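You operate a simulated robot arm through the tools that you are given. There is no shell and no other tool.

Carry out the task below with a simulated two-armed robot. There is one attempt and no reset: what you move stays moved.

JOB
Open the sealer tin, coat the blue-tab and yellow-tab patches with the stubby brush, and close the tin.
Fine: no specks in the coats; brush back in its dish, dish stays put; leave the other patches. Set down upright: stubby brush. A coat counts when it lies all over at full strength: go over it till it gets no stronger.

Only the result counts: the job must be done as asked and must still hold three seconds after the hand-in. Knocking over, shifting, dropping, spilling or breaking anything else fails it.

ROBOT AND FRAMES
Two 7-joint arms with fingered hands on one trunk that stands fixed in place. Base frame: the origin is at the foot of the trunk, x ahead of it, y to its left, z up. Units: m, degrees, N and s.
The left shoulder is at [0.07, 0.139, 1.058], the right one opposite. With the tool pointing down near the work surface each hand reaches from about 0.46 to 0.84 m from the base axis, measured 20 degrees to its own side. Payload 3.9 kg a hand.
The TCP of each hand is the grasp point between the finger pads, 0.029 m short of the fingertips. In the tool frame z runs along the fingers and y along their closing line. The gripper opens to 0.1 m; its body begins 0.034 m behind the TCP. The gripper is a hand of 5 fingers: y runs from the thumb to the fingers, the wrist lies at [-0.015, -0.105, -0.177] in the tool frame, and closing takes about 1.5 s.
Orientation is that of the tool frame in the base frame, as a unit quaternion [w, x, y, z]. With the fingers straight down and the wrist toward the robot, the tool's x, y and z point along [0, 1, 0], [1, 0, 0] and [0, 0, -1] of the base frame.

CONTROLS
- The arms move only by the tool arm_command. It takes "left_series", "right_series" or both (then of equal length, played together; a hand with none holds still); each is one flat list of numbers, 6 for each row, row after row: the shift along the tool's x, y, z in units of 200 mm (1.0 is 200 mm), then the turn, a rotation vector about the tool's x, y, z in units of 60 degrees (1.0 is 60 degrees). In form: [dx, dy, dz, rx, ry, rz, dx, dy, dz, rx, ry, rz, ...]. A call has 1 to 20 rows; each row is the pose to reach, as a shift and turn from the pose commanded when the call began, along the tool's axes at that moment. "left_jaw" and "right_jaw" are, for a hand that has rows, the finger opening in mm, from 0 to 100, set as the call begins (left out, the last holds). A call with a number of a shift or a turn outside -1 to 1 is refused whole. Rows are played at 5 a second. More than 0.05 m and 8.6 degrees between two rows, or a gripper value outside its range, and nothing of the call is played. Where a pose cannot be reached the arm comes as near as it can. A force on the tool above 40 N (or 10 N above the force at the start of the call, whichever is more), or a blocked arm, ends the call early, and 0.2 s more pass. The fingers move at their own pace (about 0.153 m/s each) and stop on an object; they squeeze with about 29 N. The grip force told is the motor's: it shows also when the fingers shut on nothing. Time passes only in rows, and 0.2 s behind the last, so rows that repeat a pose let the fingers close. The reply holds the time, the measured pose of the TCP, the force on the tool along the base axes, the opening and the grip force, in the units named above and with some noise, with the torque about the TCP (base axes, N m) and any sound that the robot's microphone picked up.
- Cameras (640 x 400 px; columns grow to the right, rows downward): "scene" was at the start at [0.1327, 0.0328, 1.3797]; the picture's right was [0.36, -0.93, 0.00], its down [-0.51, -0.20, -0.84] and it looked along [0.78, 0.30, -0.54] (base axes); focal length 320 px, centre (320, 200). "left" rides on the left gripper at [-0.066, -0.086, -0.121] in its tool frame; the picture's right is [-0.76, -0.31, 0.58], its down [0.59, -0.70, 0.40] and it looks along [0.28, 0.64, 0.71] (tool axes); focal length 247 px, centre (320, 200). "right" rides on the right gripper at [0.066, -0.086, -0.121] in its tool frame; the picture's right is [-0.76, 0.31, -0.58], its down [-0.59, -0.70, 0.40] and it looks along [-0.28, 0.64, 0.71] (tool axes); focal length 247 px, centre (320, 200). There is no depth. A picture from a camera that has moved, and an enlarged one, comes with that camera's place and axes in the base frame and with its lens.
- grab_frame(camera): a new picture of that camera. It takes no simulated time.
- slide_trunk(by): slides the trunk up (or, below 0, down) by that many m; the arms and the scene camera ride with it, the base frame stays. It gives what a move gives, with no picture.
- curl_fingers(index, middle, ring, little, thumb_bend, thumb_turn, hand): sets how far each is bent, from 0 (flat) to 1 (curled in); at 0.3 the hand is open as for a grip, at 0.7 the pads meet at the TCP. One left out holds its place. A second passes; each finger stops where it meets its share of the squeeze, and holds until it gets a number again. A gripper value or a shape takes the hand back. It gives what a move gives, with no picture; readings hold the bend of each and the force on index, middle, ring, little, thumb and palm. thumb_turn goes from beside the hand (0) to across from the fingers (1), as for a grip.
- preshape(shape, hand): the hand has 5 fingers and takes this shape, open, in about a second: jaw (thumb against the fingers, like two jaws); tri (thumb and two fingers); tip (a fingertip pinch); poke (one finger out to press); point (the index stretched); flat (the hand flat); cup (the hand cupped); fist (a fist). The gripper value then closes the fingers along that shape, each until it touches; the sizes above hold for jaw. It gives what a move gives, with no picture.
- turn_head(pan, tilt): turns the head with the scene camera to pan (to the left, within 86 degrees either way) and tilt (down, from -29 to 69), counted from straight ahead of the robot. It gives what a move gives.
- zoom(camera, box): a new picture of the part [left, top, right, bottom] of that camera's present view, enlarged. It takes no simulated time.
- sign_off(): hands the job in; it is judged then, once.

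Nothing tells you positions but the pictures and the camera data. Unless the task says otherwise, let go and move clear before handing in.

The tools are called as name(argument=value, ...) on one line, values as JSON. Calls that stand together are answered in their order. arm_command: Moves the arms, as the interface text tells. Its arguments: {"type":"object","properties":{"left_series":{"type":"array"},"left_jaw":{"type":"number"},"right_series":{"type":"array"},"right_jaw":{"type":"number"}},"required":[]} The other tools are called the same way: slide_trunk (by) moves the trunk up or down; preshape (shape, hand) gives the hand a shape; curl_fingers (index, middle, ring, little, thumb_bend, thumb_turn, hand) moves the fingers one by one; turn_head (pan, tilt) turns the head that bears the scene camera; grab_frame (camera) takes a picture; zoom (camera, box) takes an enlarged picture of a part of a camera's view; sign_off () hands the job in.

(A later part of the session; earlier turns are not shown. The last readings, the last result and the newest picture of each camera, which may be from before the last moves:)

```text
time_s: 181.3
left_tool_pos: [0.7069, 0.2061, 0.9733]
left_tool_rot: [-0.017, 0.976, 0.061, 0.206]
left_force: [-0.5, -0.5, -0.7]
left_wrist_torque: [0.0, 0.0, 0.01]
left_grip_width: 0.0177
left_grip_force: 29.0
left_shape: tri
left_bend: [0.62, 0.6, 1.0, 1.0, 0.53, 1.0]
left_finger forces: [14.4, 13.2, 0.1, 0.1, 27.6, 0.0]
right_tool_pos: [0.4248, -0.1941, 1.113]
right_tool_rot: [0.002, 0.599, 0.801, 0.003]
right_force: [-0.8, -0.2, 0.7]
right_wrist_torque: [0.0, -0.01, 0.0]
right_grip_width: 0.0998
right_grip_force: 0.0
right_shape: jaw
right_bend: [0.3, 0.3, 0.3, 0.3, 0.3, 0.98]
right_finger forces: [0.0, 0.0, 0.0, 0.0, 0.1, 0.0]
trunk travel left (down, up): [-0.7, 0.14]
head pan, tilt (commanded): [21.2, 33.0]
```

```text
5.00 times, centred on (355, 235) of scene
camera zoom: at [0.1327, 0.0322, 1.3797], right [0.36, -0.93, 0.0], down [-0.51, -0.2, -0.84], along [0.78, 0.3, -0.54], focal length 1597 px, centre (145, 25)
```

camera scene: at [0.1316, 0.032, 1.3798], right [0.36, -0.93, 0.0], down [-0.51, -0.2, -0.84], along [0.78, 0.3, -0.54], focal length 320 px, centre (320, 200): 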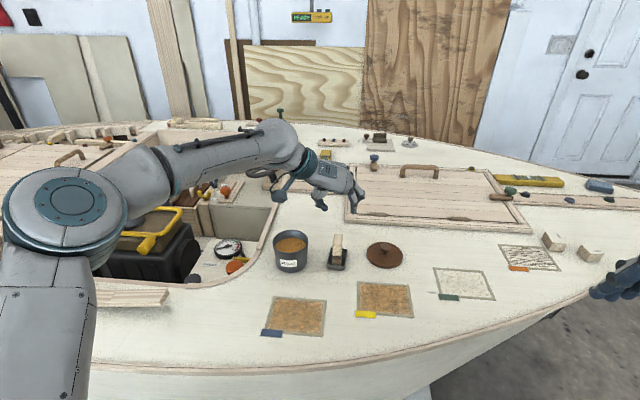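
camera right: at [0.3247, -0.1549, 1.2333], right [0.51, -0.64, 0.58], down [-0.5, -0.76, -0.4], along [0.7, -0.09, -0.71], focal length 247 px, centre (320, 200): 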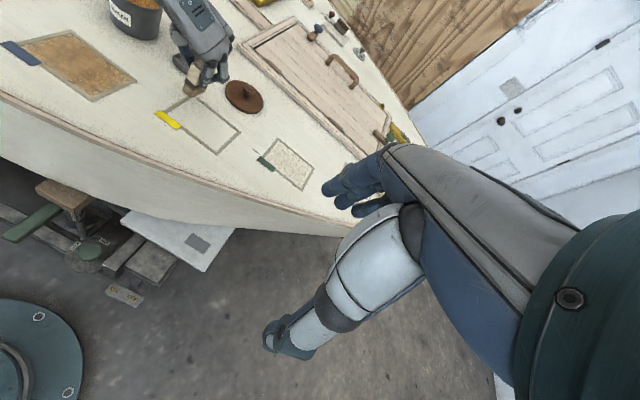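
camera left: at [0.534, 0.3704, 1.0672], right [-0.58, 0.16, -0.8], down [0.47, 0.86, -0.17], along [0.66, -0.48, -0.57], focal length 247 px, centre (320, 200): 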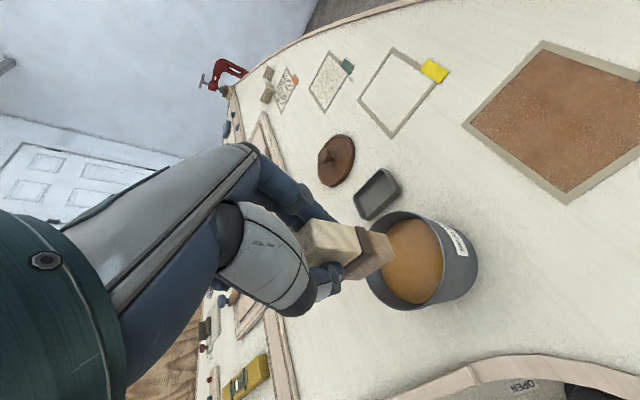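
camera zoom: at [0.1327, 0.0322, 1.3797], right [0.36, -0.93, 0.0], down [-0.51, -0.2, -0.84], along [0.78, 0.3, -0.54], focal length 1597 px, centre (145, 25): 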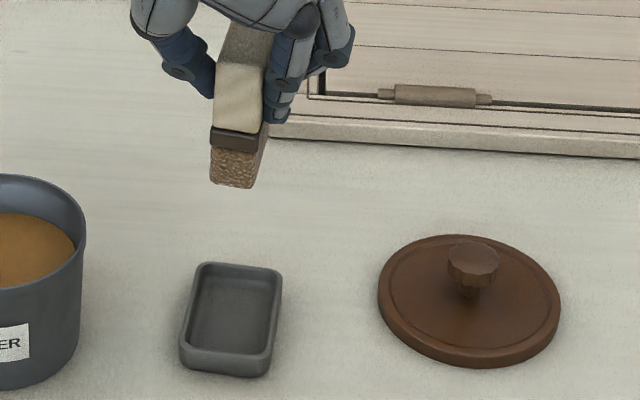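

Brush and dish agree within about 1.5 mm. I'll trim a 2° roll, then lower to just above the rim.

arm_command(left_series=[0, -0.016, 0, -0.0305, 0, -0.0136, -0.06, -0.016, 0.134, -0.0305, 0, -0.0136, -0.12, -0.016, 0.268, -0.0305, 0, -0.0136, -0.179, -0.016, 0.402, -0.0305, 0, -0.0136, -0.179, -0.016, 0.402, -0.0305, 0, -0.0136])

zoom(camera="left", box=[300, 180, 460, 310])

zoom(camera="scene", box=[315, 215, 380, 275])

```text
time_s: 182.5
left_tool_pos: [0.7066, 0.2109, 0.8861]
left_tool_rot: [0.001, 0.976, 0.066, 0.206]
left_force: [0.1, -0.9, -0.7]
left_wrist_torque: [0.0, 0.0, -0.03]
left_grip_width: 0.0177
left_grip_force: 29.4
left_shape: tri
left_bend: [0.62, 0.6, 1.0, 1.0, 0.53, 1.0]
left_finger forces: [14.3, 13.2, 0.0, 0.0, 27.7, 0.1]
right_tool_pos: [0.4254, -0.1931, 1.1141]
right_tool_rot: [0.002, 0.598, 0.801, 0.004]
right_force: [-0.8, -0.4, 0.7]
right_wrist_torque: [-0.02, -0.02, 0.0]
right_grip_width: 0.1001
right_grip_force: 0.0
right_shape: jaw
right_bend: [0.3, 0.3, 0.3, 0.3, 0.3, 0.98]
right_finger forces: [0.1, 0.0, 0.0, 0.1, 0.1, 0.0]
trunk travel left (down, up): [-0.7, 0.14]
head pan, tilt (commanded): [21.2, 33.0]
```

```text
3.08 times, centred on (380, 245) of left
camera zoom: at [0.5859, 0.2848, 0.9684], right [-0.49, 0.22, -0.84], down [0.6, 0.78, -0.15], along [0.63, -0.58, -0.52], focal length 760 px, centre (135, 62)
```

zoom: 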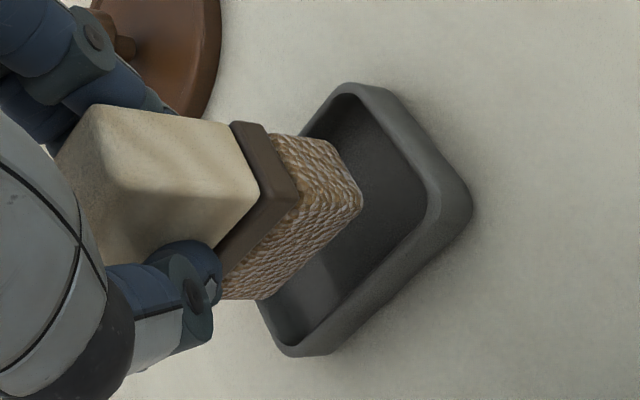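

```text
6.67 times, centred on (348, 245) of scene
camera zoom: at [0.1325, 0.0326, 1.3797], right [0.36, -0.93, 0.0], down [-0.51, -0.2, -0.84], along [0.78, 0.3, -0.54], focal length 2130 px, centre (137, -100)
```

zoom: 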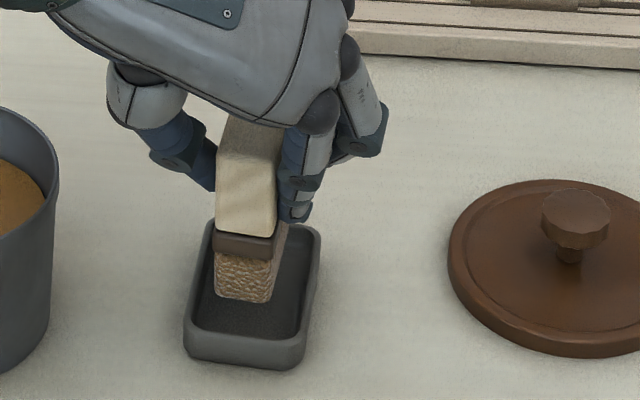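

Nudging 2 mm right and lowering into the dish.

arm_command(left_series=[0, 0.01, 0, 0, 0, 0, -0.0122, 0.01, 0.0274, 0, 0, 0, -0.0224, 0.01, 0.0503, 0, 0, 0, -0.0275, 0.01, 0.0617, 0, 0, 0, -0.0275, 0.01, 0.0617, 0, 0, 0])

arm_command(left_series=[-0.002, 0, 0.0046, 0, 0, 0, -0.004, 0, 0.0091, 0, 0, 0])

zoom(camera="scene", box=[315, 215, 380, 275])

zoom(camera="left", box=[300, 180, 460, 310])

```text
time_s: 183.7
left_tool_pos: [0.7056, 0.2083, 0.8708]
left_tool_rot: [0.001, 0.976, 0.066, 0.206]
left_force: [0.1, 0.3, -0.6]
left_wrist_torque: [0.0, 0.06, -0.02]
left_grip_width: 0.0175
left_grip_force: 29.5
left_shape: tri
left_bend: [0.62, 0.6, 1.0, 1.0, 0.53, 1.0]
left_finger forces: [14.4, 13.4, 0.0, 0.0, 27.6, 0.1]
right_tool_pos: [0.4255, -0.1929, 1.1116]
right_tool_rot: [0.002, 0.598, 0.801, 0.003]
right_force: [1.3, 0.0, -0.3]
right_wrist_torque: [-0.01, -0.02, 0.01]
right_grip_width: 0.0997
right_grip_force: 0.1
right_shape: jaw
right_bend: [0.3, 0.3, 0.3, 0.3, 0.3, 0.98]
right_finger forces: [0.1, 0.1, 0.0, 0.0, 0.0, 0.2]
trunk travel left (down, up): [-0.7, 0.14]
head pan, tilt (commanded): [21.2, 33.0]
```

```text
time_s: 184.3
left_tool_pos: [0.7049, 0.2072, 0.8688]
left_tool_rot: [0.002, 0.976, 0.066, 0.207]
left_force: [0.0, -0.2, -0.8]
left_wrist_torque: [0.01, 0.01, 0.0]
left_grip_width: 0.0176
left_grip_force: 29.7
left_shape: tri
left_bend: [0.62, 0.6, 1.0, 1.0, 0.53, 1.0]
left_finger forces: [14.2, 13.3, 0.1, 0.0, 27.6, 0.0]
right_tool_pos: [0.4254, -0.1921, 1.1142]
right_tool_rot: [0.001, 0.598, 0.801, 0.003]
right_force: [0.6, -0.9, -0.3]
right_wrist_torque: [0.05, 0.02, -0.03]
right_grip_width: 0.0998
right_grip_force: 0.0
right_shape: jaw
right_bend: [0.3, 0.3, 0.3, 0.3, 0.3, 0.98]
right_finger forces: [0.0, 0.1, 0.0, 0.0, 0.0, 0.0]
trunk travel left (down, up): [-0.7, 0.14]
head pan, tilt (commanded): [21.2, 33.0]
```

```text
6.67 times, centred on (348, 245) of scene
camera zoom: at [0.1329, 0.0328, 1.3797], right [0.36, -0.93, 0.0], down [-0.51, -0.2, -0.84], along [0.78, 0.3, -0.54], focal length 2130 px, centre (137, -100)
```

zoom: 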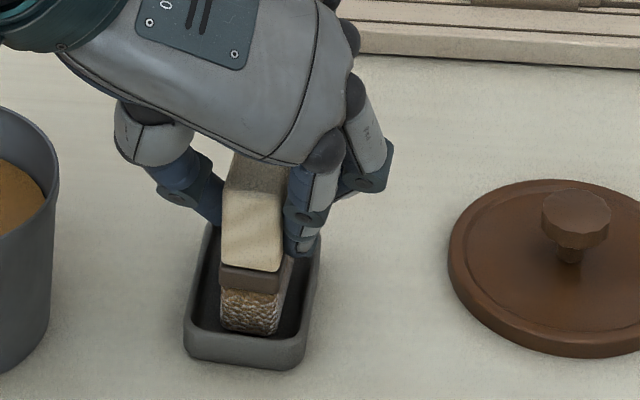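

```text
3.08 times, centred on (380, 245) of left
camera zoom: at [0.5858, 0.282, 0.9527], right [-0.49, 0.22, -0.84], down [0.6, 0.78, -0.15], along [0.63, -0.58, -0.52], focal length 760 px, centre (135, 62)
```

zoom: 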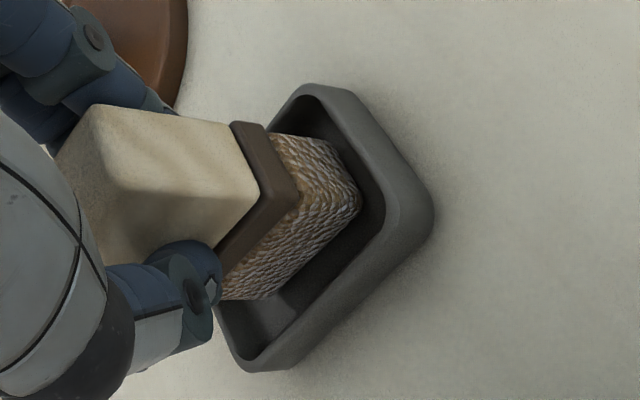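

arm_command(left_series=[-0.001, 0, 0.0023, 0, 0, 0, -0.002, 0, 0.0046, 0, 0, 0])

```text
time_s: 184.9
left_tool_pos: [0.7068, 0.208, 0.8683]
left_tool_rot: [0.001, 0.976, 0.066, 0.207]
left_force: [1.2, -0.1, -0.9]
left_wrist_torque: [0.0, -0.01, -0.03]
left_grip_width: 0.0176
left_grip_force: 28.7
left_shape: tri
left_bend: [0.62, 0.6, 1.0, 1.0, 0.53, 1.0]
left_finger forces: [14.2, 13.3, 0.0, 0.0, 27.5, 0.0]
right_tool_pos: [0.4253, -0.1929, 1.1138]
right_tool_rot: [0.002, 0.598, 0.801, 0.004]
right_force: [-0.1, 0.4, -0.4]
right_wrist_torque: [-0.05, -0.02, 0.0]
right_grip_width: 0.0998
right_grip_force: 0.0
right_shape: jaw
right_bend: [0.3, 0.3, 0.3, 0.3, 0.3, 0.98]
right_finger forces: [0.0, 0.1, 0.0, 0.0, 0.0, 0.0]
trunk travel left (down, up): [-0.7, 0.14]
head pan, tilt (commanded): [21.2, 33.0]
```

arm_command(left_series=[-0.001, 0, 0.0023, 0, 0, 0, -0.002, 0, 0.0046, 0, 0, 0])

arm_command(left_series=[-0.001, 0, 0.0023, 0, 0, 0, -0.002, 0, 0.0046, 0, 0, 0])

```text
time_s: 185.5
left_tool_pos: [0.7055, 0.2071, 0.8682]
left_tool_rot: [0.002, 0.976, 0.066, 0.206]
left_force: [0.4, 0.1, 1.2]
left_wrist_torque: [-0.03, 0.02, 0.02]
left_grip_width: 0.0176
left_grip_force: 28.8
left_shape: tri
left_bend: [0.62, 0.6, 1.0, 1.0, 0.53, 1.0]
left_finger forces: [14.2, 13.5, 0.0, 0.0, 27.8, 0.0]
right_tool_pos: [0.4254, -0.1927, 1.1138]
right_tool_rot: [0.003, 0.597, 0.802, 0.005]
right_force: [-0.3, 0.5, -0.1]
right_wrist_torque: [-0.01, -0.02, -0.03]
right_grip_width: 0.0997
right_grip_force: 0.0
right_shape: jaw
right_bend: [0.3, 0.3, 0.3, 0.3, 0.3, 0.98]
right_finger forces: [0.0, 0.0, 0.0, 0.1, 0.0, 0.0]
trunk travel left (down, up): [-0.7, 0.14]
head pan, tilt (commanded): [21.2, 33.0]
```

```text
time_s: 186.1
left_tool_pos: [0.7062, 0.2075, 0.8675]
left_tool_rot: [0.0, 0.976, 0.066, 0.207]
left_force: [0.6, 0.1, 3.7]
left_wrist_torque: [-0.02, -0.02, 0.01]
left_grip_width: 0.0179
left_grip_force: 28.6
left_shape: tri
left_bend: [0.62, 0.6, 1.0, 1.0, 0.53, 1.0]
left_finger forces: [14.5, 13.8, 0.1, 0.0, 28.2, 0.1]
right_tool_pos: [0.424, -0.1929, 1.1141]
right_tool_rot: [0.001, 0.598, 0.801, 0.005]
right_force: [0.0, 0.8, 0.5]
right_wrist_torque: [0.03, 0.0, 0.0]
right_grip_width: 0.0998
right_grip_force: 0.1
right_shape: jaw
right_bend: [0.3, 0.3, 0.3, 0.3, 0.3, 0.98]
right_finger forces: [0.1, 0.0, 0.1, 0.0, 0.0, 0.0]
trunk travel left (down, up): [-0.7, 0.14]
head pan, tilt (commanded): [21.2, 33.0]
```

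Contact is 3.7 N, so the brush is on the dish floor. Opening slowly.

arm_command(left_series=[0, 0, 0, 0, 0, 0, 0, 0, 0, 0, 0, 0, 0, 0, 0, 0, 0, 0], left_jaw=24)

zoom(camera="scene", box=[315, 215, 380, 275])

arm_command(left_series=[0, 0, 0, 0, 0, 0, 0, 0, 0, 0, 0, 0, 0, 0, 0, 0, 0, 0], left_jaw=50)

zoom(camera="scene", box=[315, 215, 380, 275])

```text
time_s: 186.9
left_tool_pos: [0.7048, 0.2073, 0.8671]
left_tool_rot: [0.0, 0.976, 0.065, 0.207]
left_force: [0.0, 0.0, -0.3]
left_wrist_torque: [-0.02, 0.01, -0.02]
left_grip_width: 0.0236
left_grip_force: 0.0
left_shape: tri
left_bend: [0.74, 0.55, 0.99, 1.0, 0.49, 1.0]
left_finger forces: [0.0, 0.0, 0.0, 0.1, 0.0, 0.0]
right_tool_pos: [0.4251, -0.1937, 1.1133]
right_tool_rot: [0.002, 0.599, 0.801, 0.004]
right_force: [-0.2, 0.1, 0.8]
right_wrist_torque: [-0.02, -0.01, -0.02]
right_grip_width: 0.0998
right_grip_force: 0.2
right_shape: jaw
right_bend: [0.3, 0.3, 0.3, 0.3, 0.3, 0.98]
right_finger forces: [0.0, 0.0, 0.1, 0.0, 0.0, 0.1]
trunk travel left (down, up): [-0.7, 0.14]
head pan, tilt (commanded): [21.2, 33.0]
```

```text
6.67 times, centred on (348, 245) of scene
camera zoom: at [0.1325, 0.0328, 1.3797], right [0.36, -0.93, 0.0], down [-0.51, -0.2, -0.84], along [0.78, 0.3, -0.54], focal length 2130 px, centre (137, -100)
```

zoom: 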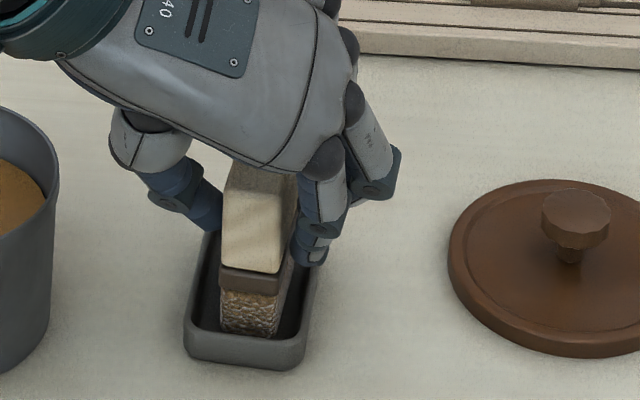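

```text
time_s: 187.7
left_tool_pos: [0.7063, 0.2076, 0.8675]
left_tool_rot: [0.001, 0.976, 0.066, 0.207]
left_force: [0.5, 0.1, -0.1]
left_wrist_torque: [-0.02, 0.02, 0.03]
left_grip_width: 0.0496
left_grip_force: 0.1
left_shape: tri
left_bend: [0.4, 0.43, 0.99, 1.0, 0.36, 1.0]
left_finger forces: [0.0, 0.0, 0.0, 0.0, 0.0, 0.1]
right_tool_pos: [0.4262, -0.1921, 1.1132]
right_tool_rot: [0.002, 0.598, 0.801, 0.002]
right_force: [-0.1, 0.5, 0.4]
right_wrist_torque: [-0.02, 0.03, -0.02]
right_grip_width: 0.0998
right_grip_force: 0.0
right_shape: jaw
right_bend: [0.3, 0.3, 0.3, 0.3, 0.3, 0.98]
right_finger forces: [0.0, 0.0, 0.1, 0.0, 0.0, 0.1]
trunk travel left (down, up): [-0.7, 0.14]
head pan, tilt (commanded): [21.2, 33.0]
```

```text
6.67 times, centred on (348, 245) of scene
camera zoom: at [0.1328, 0.0328, 1.3797], right [0.36, -0.93, 0.0], down [-0.51, -0.2, -0.84], along [0.78, 0.3, -0.54], focal length 2130 px, centre (137, -100)
```

zoom: 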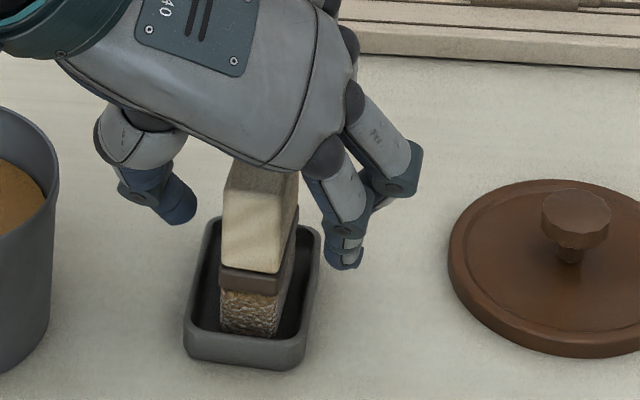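

The brush stands in its dish; the dish has not moved. Lifting straight up and away.

arm_command(left_series=[0.0203, 0.0018, -0.0457, 0, 0, 0, 0.0813, 0.007, -0.1827, 0, 0, 0, 0.1627, 0.014, -0.3653, 0, 0, 0, 0.244, 0.021, -0.548, 0, 0, 0])

zoom(camera="scene", box=[260, 200, 420, 300])

grab_frame(camera="left")

```text
time_s: 188.7
left_tool_pos: [0.7045, 0.2067, 0.9881]
left_tool_rot: [0.0, 0.976, 0.067, 0.206]
left_force: [-0.1, -0.5, -0.8]
left_wrist_torque: [0.03, -0.01, 0.01]
left_grip_width: 0.0496
left_grip_force: 0.0
left_shape: tri
left_bend: [0.4, 0.43, 0.99, 1.0, 0.36, 1.0]
left_finger forces: [0.0, 0.0, 0.0, 0.0, 0.1, 0.0]
right_tool_pos: [0.4244, -0.1941, 1.1133]
right_tool_rot: [0.003, 0.598, 0.801, 0.004]
right_force: [-0.9, -0.2, -0.8]
right_wrist_torque: [0.04, -0.03, 0.0]
right_grip_width: 0.0999
right_grip_force: 0.1
right_shape: jaw
right_bend: [0.3, 0.3, 0.3, 0.3, 0.3, 0.98]
right_finger forces: [0.1, 0.0, 0.0, 0.0, 0.0, 0.1]
trunk travel left (down, up): [-0.7, 0.14]
head pan, tilt (commanded): [21.2, 33.0]
```

```text
4.00 times, centred on (340, 250) of scene
camera zoom: at [0.132, 0.0322, 1.3797], right [0.36, -0.93, 0.0], down [-0.51, -0.2, -0.84], along [0.78, 0.3, -0.54], focal length 1278 px, centre (240, 0)
```

zoom: 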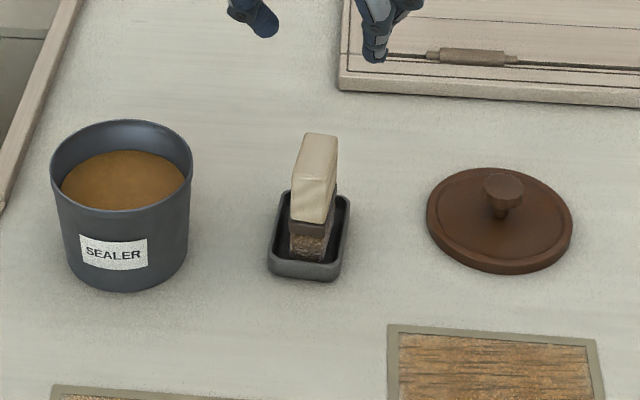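

```text
taken
camera left: at [0.5854, 0.2819, 1.0706], right [-0.49, 0.22, -0.84], down [0.6, 0.78, -0.15], along [0.63, -0.58, -0.52], focal length 247 px, centre (320, 200)
```

left: 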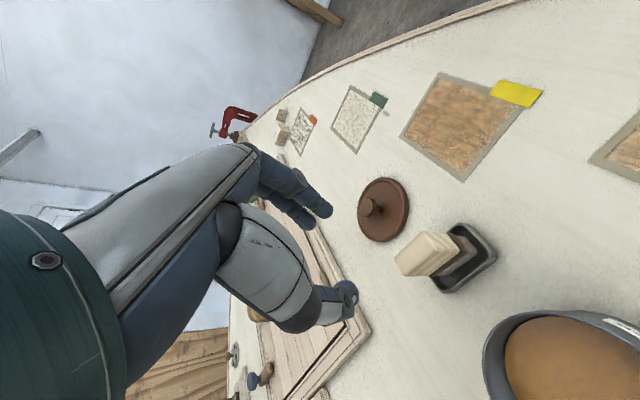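

Brush and dish look right. Now for the lid: I'll rotate the hand back to its original lid-gripping orientation.

arm_command(left_series=[0, 0, 0, 0.026, -0.019, -0.117, 0, 0, 0, 0.052, -0.038, -0.2339, 0, 0, 0, 0.078, -0.057, -0.3509, 0, 0, 0, 0.104, -0.076, -0.4678, 0, 0, 0, 0.13, -0.095, -0.5848, 0, 0, 0, 0.156, -0.114, -0.7017, 0, 0, 0, 0.182, -0.133, -0.8187])

arm_command(left_series=[0, 0, 0, 0.026, -0.019, -0.117, 0, 0, 0, 0.052, -0.038, -0.2339, 0, 0, 0, 0.078, -0.057, -0.3509, 0, 0, 0, 0.104, -0.076, -0.4678, 0, 0, 0, 0.13, -0.095, -0.5848, 0, 0, 0, 0.156, -0.114, -0.7017, 0, 0, 0, 0.182, -0.133, -0.8187])

grab_frame(camera="scene")

```text
time_s: 190.3
left_tool_pos: [0.7062, 0.2072, 0.9865]
left_tool_rot: [0.001, 0.867, 0.485, 0.114]
left_force: [0.0, 0.3, 0.0]
left_wrist_torque: [-0.01, 0.0, -0.04]
left_grip_width: 0.0496
left_grip_force: 0.1
left_shape: tri
left_bend: [0.4, 0.43, 0.99, 1.0, 0.36, 1.0]
left_finger forces: [0.0, 0.0, 0.0, 0.0, 0.1, 0.0]
right_tool_pos: [0.425, -0.1932, 1.1131]
right_tool_rot: [0.002, 0.599, 0.801, 0.003]
right_force: [0.3, 0.2, 0.4]
right_wrist_torque: [0.0, 0.0, 0.01]
right_grip_width: 0.0997
right_grip_force: 0.1
right_shape: jaw
right_bend: [0.3, 0.3, 0.3, 0.3, 0.3, 0.98]
right_finger forces: [0.0, 0.0, 0.0, 0.0, 0.1, 0.0]
trunk travel left (down, up): [-0.7, 0.14]
head pan, tilt (commanded): [21.2, 33.0]
```

```text
time_s: 191.9
left_tool_pos: [0.706, 0.2071, 0.9867]
left_tool_rot: [0.001, 0.591, 0.807, 0.0]
left_force: [0.5, 0.1, 0.8]
left_wrist_torque: [-0.02, -0.02, -0.01]
left_grip_width: 0.0498
left_grip_force: 0.1
left_shape: tri
left_bend: [0.4, 0.43, 0.99, 1.0, 0.36, 1.0]
left_finger forces: [0.1, 0.1, 0.1, 0.1, 0.0, 0.0]
right_tool_pos: [0.4257, -0.1933, 1.114]
right_tool_rot: [0.002, 0.598, 0.801, 0.003]
right_force: [-0.4, -0.5, -0.5]
right_wrist_torque: [0.0, -0.02, 0.01]
right_grip_width: 0.0998
right_grip_force: 0.1
right_shape: jaw
right_bend: [0.3, 0.3, 0.3, 0.3, 0.3, 0.98]
right_finger forces: [0.0, 0.0, 0.0, 0.0, 0.1, 0.1]
trunk travel left (down, up): [-0.7, 0.14]
head pan, tilt (commanded): [21.2, 33.0]
```

```text
taken
camera scene: at [0.133, 0.0323, 1.3797], right [0.36, -0.93, 0.0], down [-0.51, -0.2, -0.84], along [0.78, 0.3, -0.54], focal length 320 px, centre (320, 200)
```

scene: 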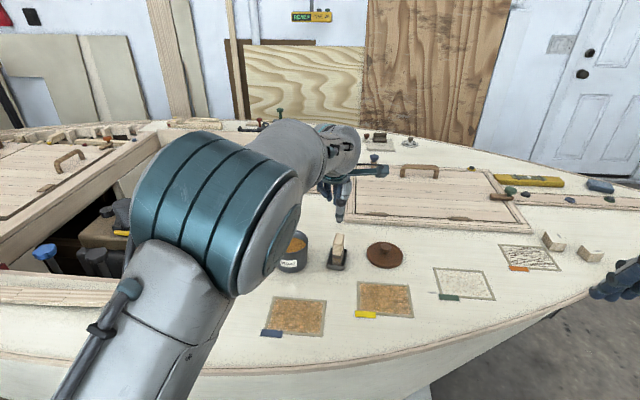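

Orientation restored. Moving above the lid and checking alignment with its knob.

arm_command(left_series=[-0.1604, 0.0404, 0, 0, 0, 0, -0.3208, 0.0807, 0, 0, 0, 0, -0.4813, 0.1211, 0, 0, 0, 0, -0.6417, 0.1614, 0.1, 0, 0, 0, -0.6417, 0.1614, 0.22, 0, 0, 0, -0.6417, 0.1614, 0.3335, 0, 0, 0, -0.6417, 0.1614, 0.3335, 0, 0, 0], left_jaw=50)

zoom(camera="left", box=[270, 170, 430, 330])

zoom(camera="scene", box=[340, 200, 440, 280])

```text
time_s: 193.5
left_tool_pos: [0.7739, 0.0952, 0.92]
left_tool_rot: [0.002, 0.592, 0.806, 0.001]
left_force: [-0.4, 0.3, 0.5]
left_wrist_torque: [0.03, 0.01, 0.01]
left_grip_width: 0.0499
left_grip_force: 0.0
left_shape: tri
left_bend: [0.4, 0.43, 0.99, 1.0, 0.36, 1.0]
left_finger forces: [0.1, 0.0, 0.1, 0.0, 0.0, 0.1]
right_tool_pos: [0.4239, -0.1929, 1.113]
right_tool_rot: [0.001, 0.599, 0.801, 0.003]
right_force: [-0.6, -0.5, -0.9]
right_wrist_torque: [-0.03, -0.01, 0.01]
right_grip_width: 0.1
right_grip_force: 0.1
right_shape: jaw
right_bend: [0.3, 0.3, 0.3, 0.3, 0.3, 0.98]
right_finger forces: [0.0, 0.0, 0.0, 0.0, 0.1, 0.0]
trunk travel left (down, up): [-0.7, 0.14]
head pan, tilt (commanded): [21.2, 33.0]
```

```text
2.50 times, centred on (350, 250) of left
camera zoom: at [0.7116, 0.0078, 1.0426], right [-0.06, -0.81, -0.58], down [-0.85, 0.35, -0.4], along [0.53, 0.46, -0.71], focal length 617 px, centre (245, 75)
```

zoom: 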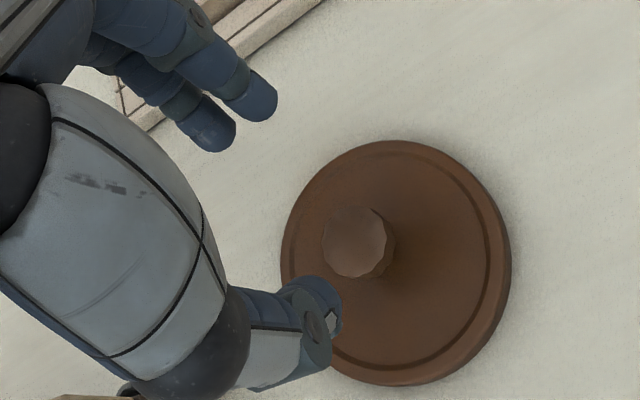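

```text
5.00 times, centred on (390, 240) of scene
camera zoom: at [0.1324, 0.0329, 1.3797], right [0.36, -0.93, 0.0], down [-0.51, -0.2, -0.84], along [0.78, 0.3, -0.54], focal length 1597 px, centre (-30, 0)
```

zoom: 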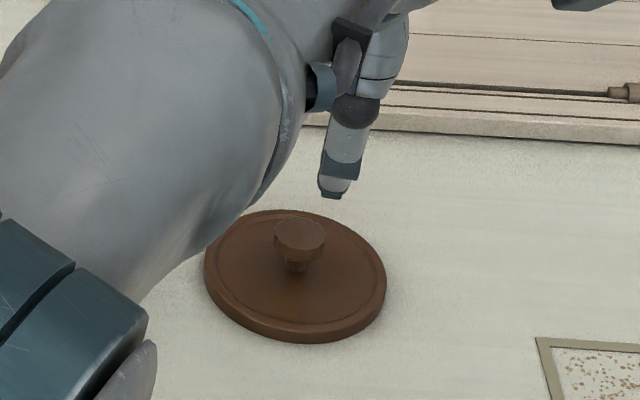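

The knob is almost centred. A 3 mm trim along the closing line, then down to the original grip height.

arm_command(left_series=[0.0025, 0.015, 0.1, 0, 0, 0, 0.0025, 0.015, 0.2, 0, 0, 0, 0.0025, 0.015, 0.3, 0, 0, 0, 0.0025, 0.015, 0.368, 0, 0, 0, 0.0025, 0.015, 0.368, 0, 0, 0], left_jaw=45)

zoom(camera="left", box=[270, 170, 430, 330])

zoom(camera="scene", box=[350, 210, 430, 275])

```text
time_s: 194.7
left_tool_pos: [0.7785, 0.0959, 0.8464]
left_tool_rot: [0.001, 0.591, 0.807, 0.001]
left_force: [0.3, -0.2, 0.5]
left_wrist_torque: [-0.04, 0.01, -0.03]
left_grip_width: 0.0454
left_grip_force: 0.0
left_shape: tri
left_bend: [0.42, 0.45, 0.99, 1.0, 0.39, 1.0]
left_finger forces: [0.0, 0.0, 0.0, 0.1, 0.1, 0.0]
right_tool_pos: [0.424, -0.1938, 1.1134]
right_tool_rot: [0.002, 0.599, 0.801, 0.005]
right_force: [-0.1, 0.3, 0.8]
right_wrist_torque: [0.01, 0.03, 0.01]
right_grip_width: 0.1001
right_grip_force: 0.2
right_shape: jaw
right_bend: [0.3, 0.3, 0.3, 0.3, 0.3, 0.98]
right_finger forces: [0.0, 0.1, 0.0, 0.0, 0.0, 0.1]
trunk travel left (down, up): [-0.7, 0.14]
head pan, tilt (commanded): [21.2, 33.0]
```

```text
2.50 times, centred on (350, 250) of left
camera zoom: at [0.7155, 0.0088, 0.9696], right [-0.06, -0.81, -0.58], down [-0.85, 0.35, -0.4], along [0.53, 0.46, -0.71], focal length 617 px, centre (245, 75)
```

zoom: 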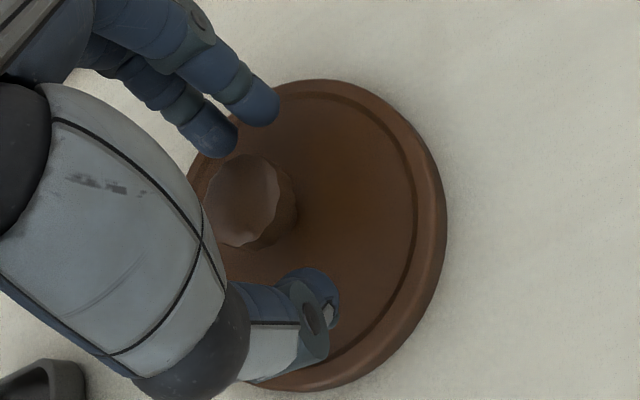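

```text
6.15 times, centred on (390, 242) of scene
camera zoom: at [0.1325, 0.0327, 1.3797], right [0.36, -0.93, 0.0], down [-0.51, -0.2, -0.84], along [0.78, 0.3, -0.54], focal length 1966 px, centre (-111, -62)
```

zoom: 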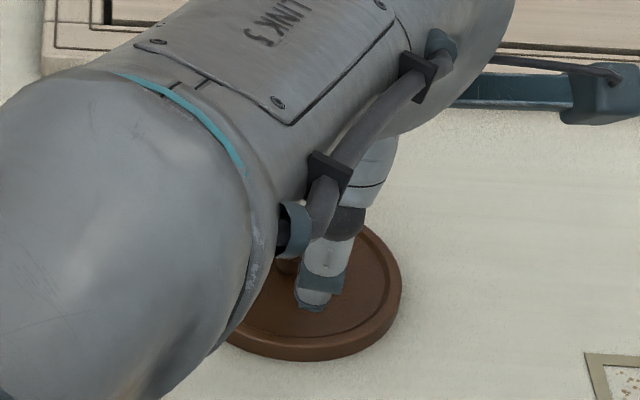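

Knob centred as in the first grip. Closing in stages.

arm_command(left_series=[-0.005, 0, 0, 0, 0, 0, -0.005, 0, 0, 0, 0, 0, -0.005, 0, 0, 0, 0, 0], left_jaw=28)

arm_command(left_series=[0, 0, 0, 0, 0, 0, 0, 0, 0, 0, 0, 0, 0, 0, 0, 0, 0, 0, 0, 0, 0, 0, 0, 0], left_jaw=18)

zoom(camera="left", box=[270, 170, 430, 330])

```text
time_s: 195.5
left_tool_pos: [0.7789, 0.0946, 0.847]
left_tool_rot: [0.002, 0.591, 0.807, -0.001]
left_force: [0.0, -0.7, -0.3]
left_wrist_torque: [-0.01, 0.0, -0.02]
left_grip_width: 0.0284
left_grip_force: 0.1
left_shape: tri
left_bend: [0.75, 0.53, 0.99, 1.0, 0.47, 1.0]
left_finger forces: [0.0, 0.1, 0.0, 0.0, 0.0, 0.1]
right_tool_pos: [0.4258, -0.1926, 1.1142]
right_tool_rot: [0.001, 0.598, 0.801, 0.003]
right_force: [0.6, 0.1, 0.3]
right_wrist_torque: [0.0, 0.01, 0.01]
right_grip_width: 0.0998
right_grip_force: 0.0
right_shape: jaw
right_bend: [0.3, 0.3, 0.3, 0.3, 0.3, 0.98]
right_finger forces: [0.0, 0.0, 0.0, 0.2, 0.0, 0.1]
trunk travel left (down, up): [-0.7, 0.14]
head pan, tilt (commanded): [21.2, 33.0]
```

```text
time_s: 196.5
left_tool_pos: [0.7777, 0.094, 0.8478]
left_tool_rot: [0.0, 0.592, 0.806, 0.0]
left_force: [0.8, 0.6, 0.3]
left_wrist_torque: [0.02, -0.02, -0.01]
left_grip_width: 0.0188
left_grip_force: 0.1
left_shape: tri
left_bend: [0.6, 0.57, 0.99, 1.0, 0.54, 1.0]
left_finger forces: [0.0, 1.3, 0.0, 0.1, 1.3, 0.0]
right_tool_pos: [0.4247, -0.1925, 1.1138]
right_tool_rot: [0.002, 0.598, 0.802, 0.003]
right_force: [-0.2, -0.4, 0.2]
right_wrist_torque: [-0.02, 0.02, 0.0]
right_grip_width: 0.0999
right_grip_force: 0.2
right_shape: jaw
right_bend: [0.3, 0.3, 0.3, 0.3, 0.3, 0.98]
right_finger forces: [0.0, 0.0, 0.0, 0.1, 0.1, 0.1]
trunk travel left (down, up): [-0.7, 0.14]
head pan, tilt (commanded): [21.2, 33.0]
```

```text
2.50 times, centred on (350, 250) of left
camera zoom: at [0.7157, 0.0078, 0.9696], right [-0.06, -0.81, -0.58], down [-0.85, 0.35, -0.4], along [0.53, 0.46, -0.71], focal length 617 px, centre (245, 75)
```

zoom: 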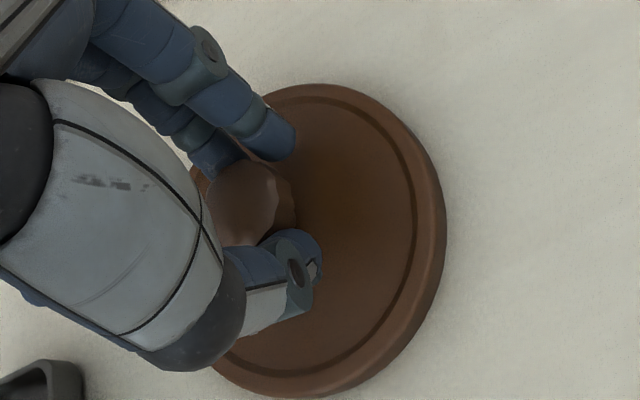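

Middle finger and thumb both touch evenly. Squeezing fully.

arm_command(left_series=[0, 0, 0, 0, 0, 0, 0, 0, 0, 0, 0, 0, 0, 0, 0, 0, 0, 0, 0, 0, 0, 0, 0, 0, 0, 0, 0, 0, 0, 0], left_jaw=0)

arm_command(left_series=[0, 0, -0.03, 0, 0, 0, 0, 0, -0.1, 0, 0, 0, 0, 0, -0.25, 0, 0, 0, 0, 0, -0.4, 0, 0, 0])

zoom(camera="left", box=[250, 150, 450, 350])

zoom(camera="scene", box=[340, 180, 440, 270])

```text
time_s: 197.7
left_tool_pos: [0.7793, 0.095, 0.8476]
left_tool_rot: [0.001, 0.592, 0.806, 0.0]
left_force: [-0.4, -0.4, 1.0]
left_wrist_torque: [0.07, 0.01, -0.01]
left_grip_width: 0.0124
left_grip_force: 29.1
left_shape: tri
left_bend: [0.7, 0.57, 1.0, 1.0, 0.55, 1.0]
left_finger forces: [9.3, 16.4, 0.0, 0.0, 23.4, 0.0]
right_tool_pos: [0.4263, -0.193, 1.113]
right_tool_rot: [0.003, 0.599, 0.801, 0.004]
right_force: [0.0, -0.7, 0.9]
right_wrist_torque: [0.0, 0.03, 0.03]
right_grip_width: 0.0997
right_grip_force: 0.1
right_shape: jaw
right_bend: [0.3, 0.3, 0.3, 0.3, 0.3, 0.98]
right_finger forces: [0.0, 0.1, 0.1, 0.0, 0.0, 0.0]
trunk travel left (down, up): [-0.7, 0.14]
head pan, tilt (commanded): [21.2, 33.0]
```

```text
time_s: 198.7
left_tool_pos: [0.7773, 0.0953, 0.9265]
left_tool_rot: [0.0, 0.592, 0.806, 0.0]
left_force: [-0.2, 0.8, 0.8]
left_wrist_torque: [0.02, 0.01, 0.02]
left_grip_width: 0.0123
left_grip_force: 28.8
left_shape: tri
left_bend: [0.7, 0.57, 1.0, 1.0, 0.56, 1.0]
left_finger forces: [9.2, 16.1, 0.0, 0.0, 23.0, 0.0]
right_tool_pos: [0.4249, -0.1933, 1.1149]
right_tool_rot: [0.002, 0.598, 0.801, 0.004]
right_force: [0.6, -0.7, -0.5]
right_wrist_torque: [0.03, -0.02, 0.03]
right_grip_width: 0.0998
right_grip_force: 0.1
right_shape: jaw
right_bend: [0.3, 0.3, 0.3, 0.3, 0.3, 0.98]
right_finger forces: [0.1, 0.0, 0.1, 0.0, 0.1, 0.1]
trunk travel left (down, up): [-0.7, 0.14]
head pan, tilt (commanded): [21.2, 33.0]
```

```text
2.00 times, centred on (350, 250) of left
camera zoom: at [0.7153, 0.008, 1.0494], right [-0.06, -0.81, -0.58], down [-0.85, 0.35, -0.4], along [0.53, 0.46, -0.71], focal length 494 px, centre (260, 100)
```

zoom: 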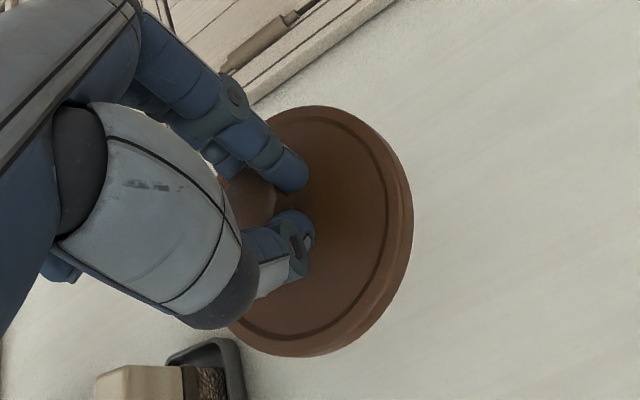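

```text
4.44 times, centred on (390, 225) of scene
camera zoom: at [0.1321, 0.0328, 1.3797], right [0.36, -0.93, 0.0], down [-0.51, -0.2, -0.84], along [0.78, 0.3, -0.54], focal length 1420 px, centre (9, 89)
```

zoom: 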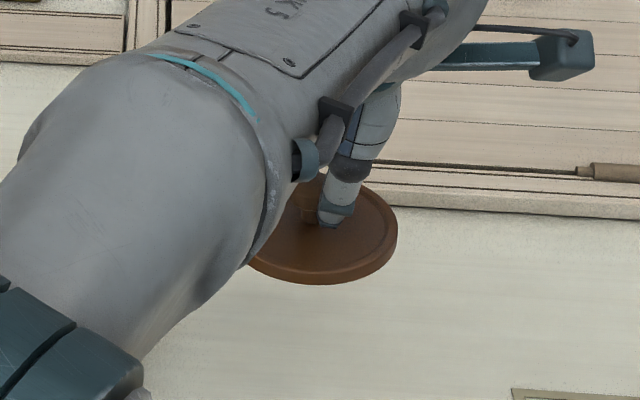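

The lid is held. It sits about 3 mm differently in the grip than the first time, and I'll allow for that. Raising it over the brush and carrying it to the tin.

arm_command(left_series=[0, 0, -0.1225, 0, 0, 0, 0, 0, -0.245, 0, 0, 0, 0, 0, -0.3675, 0, 0, 0, 0.2, -0.03, -0.3675, 0, 0, 0, 0.4, -0.06, -0.3675, 0, 0, 0, 0.6, -0.09, -0.3675, 0, 0, 0])

arm_command(left_series=[0.2, -0.03, 0, 0, 0, 0, 0.4, -0.06, 0, 0, 0, 0, 0.599, -0.09, 0, 0, 0, 0, 0.599, -0.09, 0, 0, 0, 0])

grab_frame(camera="left")

zoom(camera="scene", box=[255, 170, 375, 280])

```text
time_s: 200.1
left_tool_pos: [0.7858, 0.2044, 1.0133]
left_tool_rot: [0.0, 0.591, 0.807, -0.002]
left_force: [-0.7, 0.5, 0.2]
left_wrist_torque: [0.0, 0.0, 0.02]
left_grip_width: 0.0119
left_grip_force: 29.8
left_shape: tri
left_bend: [0.71, 0.57, 1.0, 1.0, 0.73, 1.0]
left_finger forces: [8.9, 16.3, 0.0, 0.0, 22.9, 0.0]
left hand out of reach, approached as far as the arm can: row 4, 5, 6
right_tool_pos: [0.4242, -0.1913, 1.1132]
right_tool_rot: [0.002, 0.598, 0.801, 0.003]
right_force: [-0.5, 0.3, 0.5]
right_wrist_torque: [-0.07, 0.0, -0.01]
right_grip_width: 0.0998
right_grip_force: 0.2
right_shape: jaw
right_bend: [0.3, 0.3, 0.3, 0.3, 0.3, 0.98]
right_finger forces: [0.0, 0.0, 0.0, 0.1, 0.1, 0.0]
trunk travel left (down, up): [-0.7, 0.14]
head pan, tilt (commanded): [21.2, 33.0]
```

```text
time_s: 201.1
left_tool_pos: [0.7778, 0.3164, 1.0233]
left_tool_rot: [0.001, 0.592, 0.806, -0.001]
left_force: [-0.7, 0.2, 0.3]
left_wrist_torque: [-0.01, 0.03, 0.03]
left_grip_width: 0.0116
left_grip_force: 28.9
left_shape: tri
left_bend: [0.71, 0.57, 1.0, 1.0, 0.73, 1.0]
left_finger forces: [9.0, 16.4, 0.0, 0.0, 22.9, 0.1]
left hand out of reach, approached as far as the arm can: row 1, 2, 3, 4
right_tool_pos: [0.4247, -0.1938, 1.1128]
right_tool_rot: [0.002, 0.598, 0.801, 0.004]
right_force: [0.2, 0.1, 0.2]
right_wrist_torque: [0.02, 0.02, 0.01]
right_grip_width: 0.0997
right_grip_force: 0.1
right_shape: jaw
right_bend: [0.3, 0.3, 0.3, 0.3, 0.3, 0.98]
right_finger forces: [0.0, 0.0, 0.1, 0.1, 0.0, 0.1]
trunk travel left (down, up): [-0.7, 0.14]
head pan, tilt (commanded): [21.2, 33.0]
```

```text
taken
camera left: at [0.7151, 0.2301, 1.1464], right [-0.06, -0.81, -0.58], down [-0.85, 0.35, -0.4], along [0.53, 0.46, -0.71], focal length 247 px, centre (320, 200)
```

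left: 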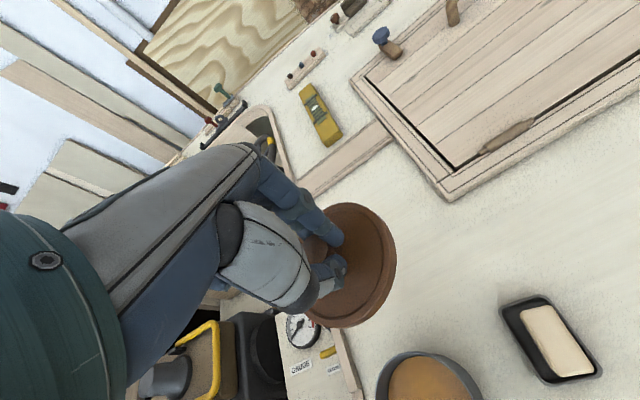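

```text
3.64 times, centred on (315, 225) of scene
camera zoom: at [0.133, 0.0321, 1.3797], right [0.36, -0.93, 0.0], down [-0.51, -0.2, -0.84], along [0.78, 0.3, -0.54], focal length 1162 px, centre (338, 109)
```

zoom: 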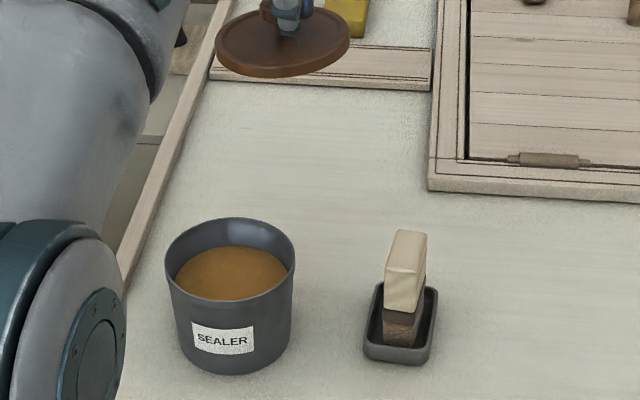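

The high path hit a reach limit and the hand ended further out than planned, but nothing was touched and the lid is still held. Moving back over the tin at a lower height.

arm_command(left_series=[0.0362, -0.1285, 0.0541, 0, 0, 0, 0.0724, -0.2569, 0.1083, 0, 0, 0, 0.1085, -0.3854, 0.1624, 0, 0, 0, 0.1447, -0.5138, 0.2165, 0, 0, 0, 0.1447, -0.5138, 0.2165, 0, 0, 0])

grab_frame(camera="left")

zoom(camera="scene", box=[255, 170, 375, 280])

```text
time_s: 202.3
left_tool_pos: [0.7794, 0.3312, 1.0045]
left_tool_rot: [0.0, 0.592, 0.806, 0.0]
left_force: [0.6, 0.9, 0.4]
left_wrist_torque: [0.0, -0.01, -0.01]
left_grip_width: 0.0118
left_grip_force: 29.0
left_shape: tri
left_bend: [0.71, 0.57, 1.0, 1.0, 0.73, 1.0]
left_finger forces: [8.8, 16.3, 0.1, 0.1, 22.8, 0.0]
left hand out of reach, approached as far as the arm can: row 1, 2, 3, 4, 5
right_tool_pos: [0.4262, -0.1927, 1.1143]
right_tool_rot: [0.001, 0.599, 0.801, 0.005]
right_force: [0.2, 0.3, 0.1]
right_wrist_torque: [0.01, 0.01, 0.04]
right_grip_width: 0.1001
right_grip_force: 0.0
right_shape: jaw
right_bend: [0.3, 0.3, 0.3, 0.3, 0.3, 0.98]
right_finger forces: [0.0, 0.0, 0.0, 0.1, 0.0, 0.0]
trunk travel left (down, up): [-0.7, 0.14]
head pan, tilt (commanded): [21.2, 33.0]
```

```text
taken
camera left: at [0.7168, 0.2445, 1.128], right [-0.06, -0.82, -0.58], down [-0.85, 0.35, -0.4], along [0.53, 0.46, -0.71], focal length 247 px, centre (320, 200)
```

left: 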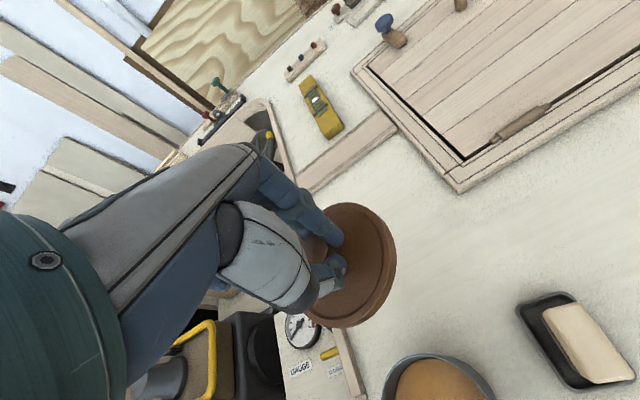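

```text
3.64 times, centred on (315, 225) of scene
camera zoom: at [0.1329, 0.0332, 1.3797], right [0.36, -0.93, 0.0], down [-0.51, -0.2, -0.84], along [0.78, 0.3, -0.54], focal length 1162 px, centre (338, 109)
```

zoom: 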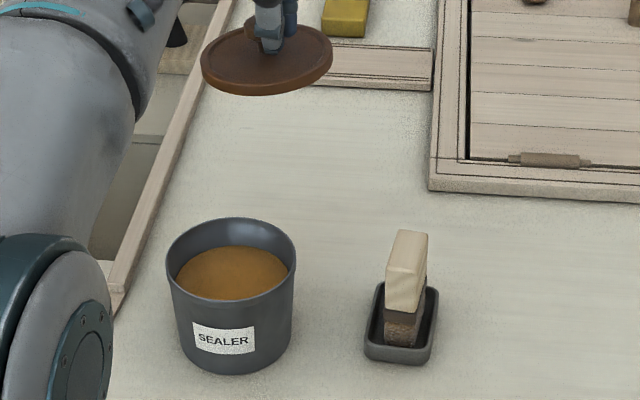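

The arm seems stuck against a joint limit. I'll try a small move straight toward the robot to see how it responds.

arm_command(left_series=[0.03, -0.095, 0, 0, 0, 0, 0.0607, -0.1906, 0, 0, 0, 0])

grab_frame(camera="scene")

```text
time_s: 202.9
left_tool_pos: [0.7764, 0.3367, 1.012]
left_tool_rot: [0.0, 0.592, 0.806, -0.002]
left_force: [0.4, 0.5, 0.3]
left_wrist_torque: [0.0, -0.01, 0.03]
left_grip_width: 0.0118
left_grip_force: 29.1
left_shape: tri
left_bend: [0.71, 0.57, 1.0, 1.0, 0.73, 1.0]
left_finger forces: [8.7, 16.3, 0.0, 0.0, 22.8, 0.0]
left hand out of reach, approached as far as the arm can: row 1, 2
right_tool_pos: [0.4254, -0.193, 1.1144]
right_tool_rot: [0.002, 0.599, 0.801, 0.004]
right_force: [-0.6, -0.3, -0.3]
right_wrist_torque: [0.0, 0.03, 0.0]
right_grip_width: 0.0998
right_grip_force: 0.1
right_shape: jaw
right_bend: [0.3, 0.3, 0.3, 0.3, 0.3, 0.98]
right_finger forces: [0.0, 0.0, 0.0, 0.1, 0.0, 0.1]
trunk travel left (down, up): [-0.7, 0.14]
head pan, tilt (commanded): [21.2, 33.0]
```

```text
taken
camera scene: at [0.1326, 0.0331, 1.3797], right [0.36, -0.93, 0.0], down [-0.51, -0.2, -0.84], along [0.78, 0.3, -0.54], focal length 320 px, centre (320, 200)
```

scene: 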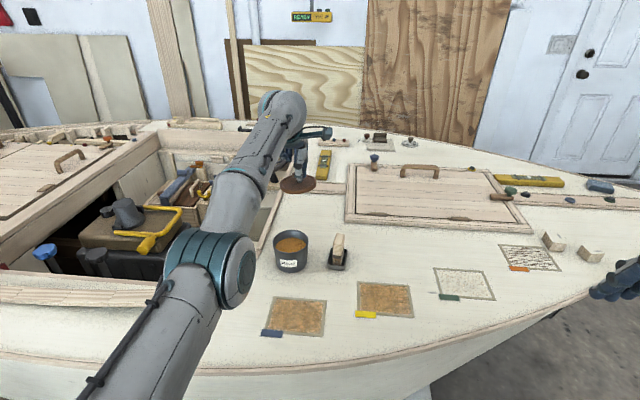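

The arm is stretched straight at a singular pose. Tilting the hand slightly should bring the wrist nearer and let the elbow bend.

arm_command(left_series=[0, 0, 0, -0.07, 0, 0, 0, 0, 0, -0.133, 0, 0, 0, 0, 0, -0.133, 0, 0])

```text
time_s: 203.7
left_tool_pos: [0.8022, 0.3414, 1.0168]
left_tool_rot: [0.041, 0.59, 0.805, 0.057]
left_force: [0.4, 0.3, -0.1]
left_wrist_torque: [0.03, 0.03, 0.02]
left_grip_width: 0.0116
left_grip_force: 29.0
left_shape: tri
left_bend: [0.71, 0.57, 1.0, 1.0, 0.73, 1.0]
left_finger forces: [8.7, 16.4, 0.0, 0.0, 22.8, 0.1]
left hand out of reach, approached as far as the arm can: row 1, 2, 3
right_tool_pos: [0.4244, -0.1931, 1.114]
right_tool_rot: [0.002, 0.598, 0.801, 0.004]
right_force: [0.4, 0.4, 0.3]
right_wrist_torque: [-0.02, -0.02, 0.0]
right_grip_width: 0.0996
right_grip_force: 0.1
right_shape: jaw
right_bend: [0.3, 0.3, 0.3, 0.3, 0.3, 0.98]
right_finger forces: [0.0, 0.0, 0.0, 0.1, 0.0, 0.0]
trunk travel left (down, up): [-0.7, 0.14]
head pan, tilt (commanded): [21.2, 33.0]
```

The elbow is locked straight. Moving sideways to the right, in the direction that flexes the elbow, should free it; the lid stays well above everything.

arm_command(left_series=[-0.1315, -0.0805, -0.0114, 0, 0, 0, -0.263, -0.161, -0.0228, 0, 0, 0, -0.3945, -0.2415, -0.0341, 0, 0, 0, -0.526, -0.322, -0.0455, 0, 0, 0])

grab_frame(camera="scene")

```text
time_s: 204.7
left_tool_pos: [0.8107, 0.2194, 1.0254]
left_tool_rot: [0.042, 0.589, 0.805, 0.056]
left_force: [0.4, -0.2, -0.2]
left_wrist_torque: [0.01, -0.01, 0.02]
left_grip_width: 0.0117
left_grip_force: 29.0
left_shape: tri
left_bend: [0.71, 0.57, 1.0, 1.0, 0.73, 1.0]
left_finger forces: [8.8, 16.4, 0.1, 0.1, 22.8, 0.0]
left hand out of reach, approached as far as the arm can: row 1, 2, 3, 4
right_tool_pos: [0.4253, -0.1937, 1.1131]
right_tool_rot: [0.002, 0.598, 0.801, 0.004]
right_force: [0.0, -0.1, 0.5]
right_wrist_torque: [-0.01, 0.01, 0.02]
right_grip_width: 0.0997
right_grip_force: 0.0
right_shape: jaw
right_bend: [0.3, 0.3, 0.3, 0.3, 0.3, 0.98]
right_finger forces: [0.1, 0.0, 0.0, 0.0, 0.0, 0.1]
trunk travel left (down, up): [-0.7, 0.14]
head pan, tilt (commanded): [21.2, 33.0]
```

```text
taken
camera scene: at [0.1327, 0.0315, 1.3797], right [0.36, -0.93, 0.0], down [-0.51, -0.2, -0.84], along [0.78, 0.3, -0.54], focal length 320 px, centre (320, 200)
```

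scene: 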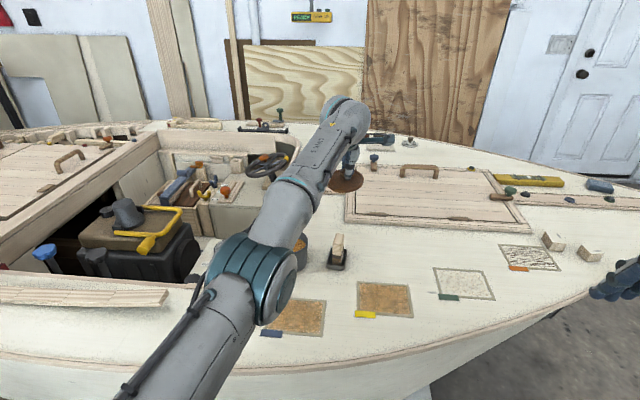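

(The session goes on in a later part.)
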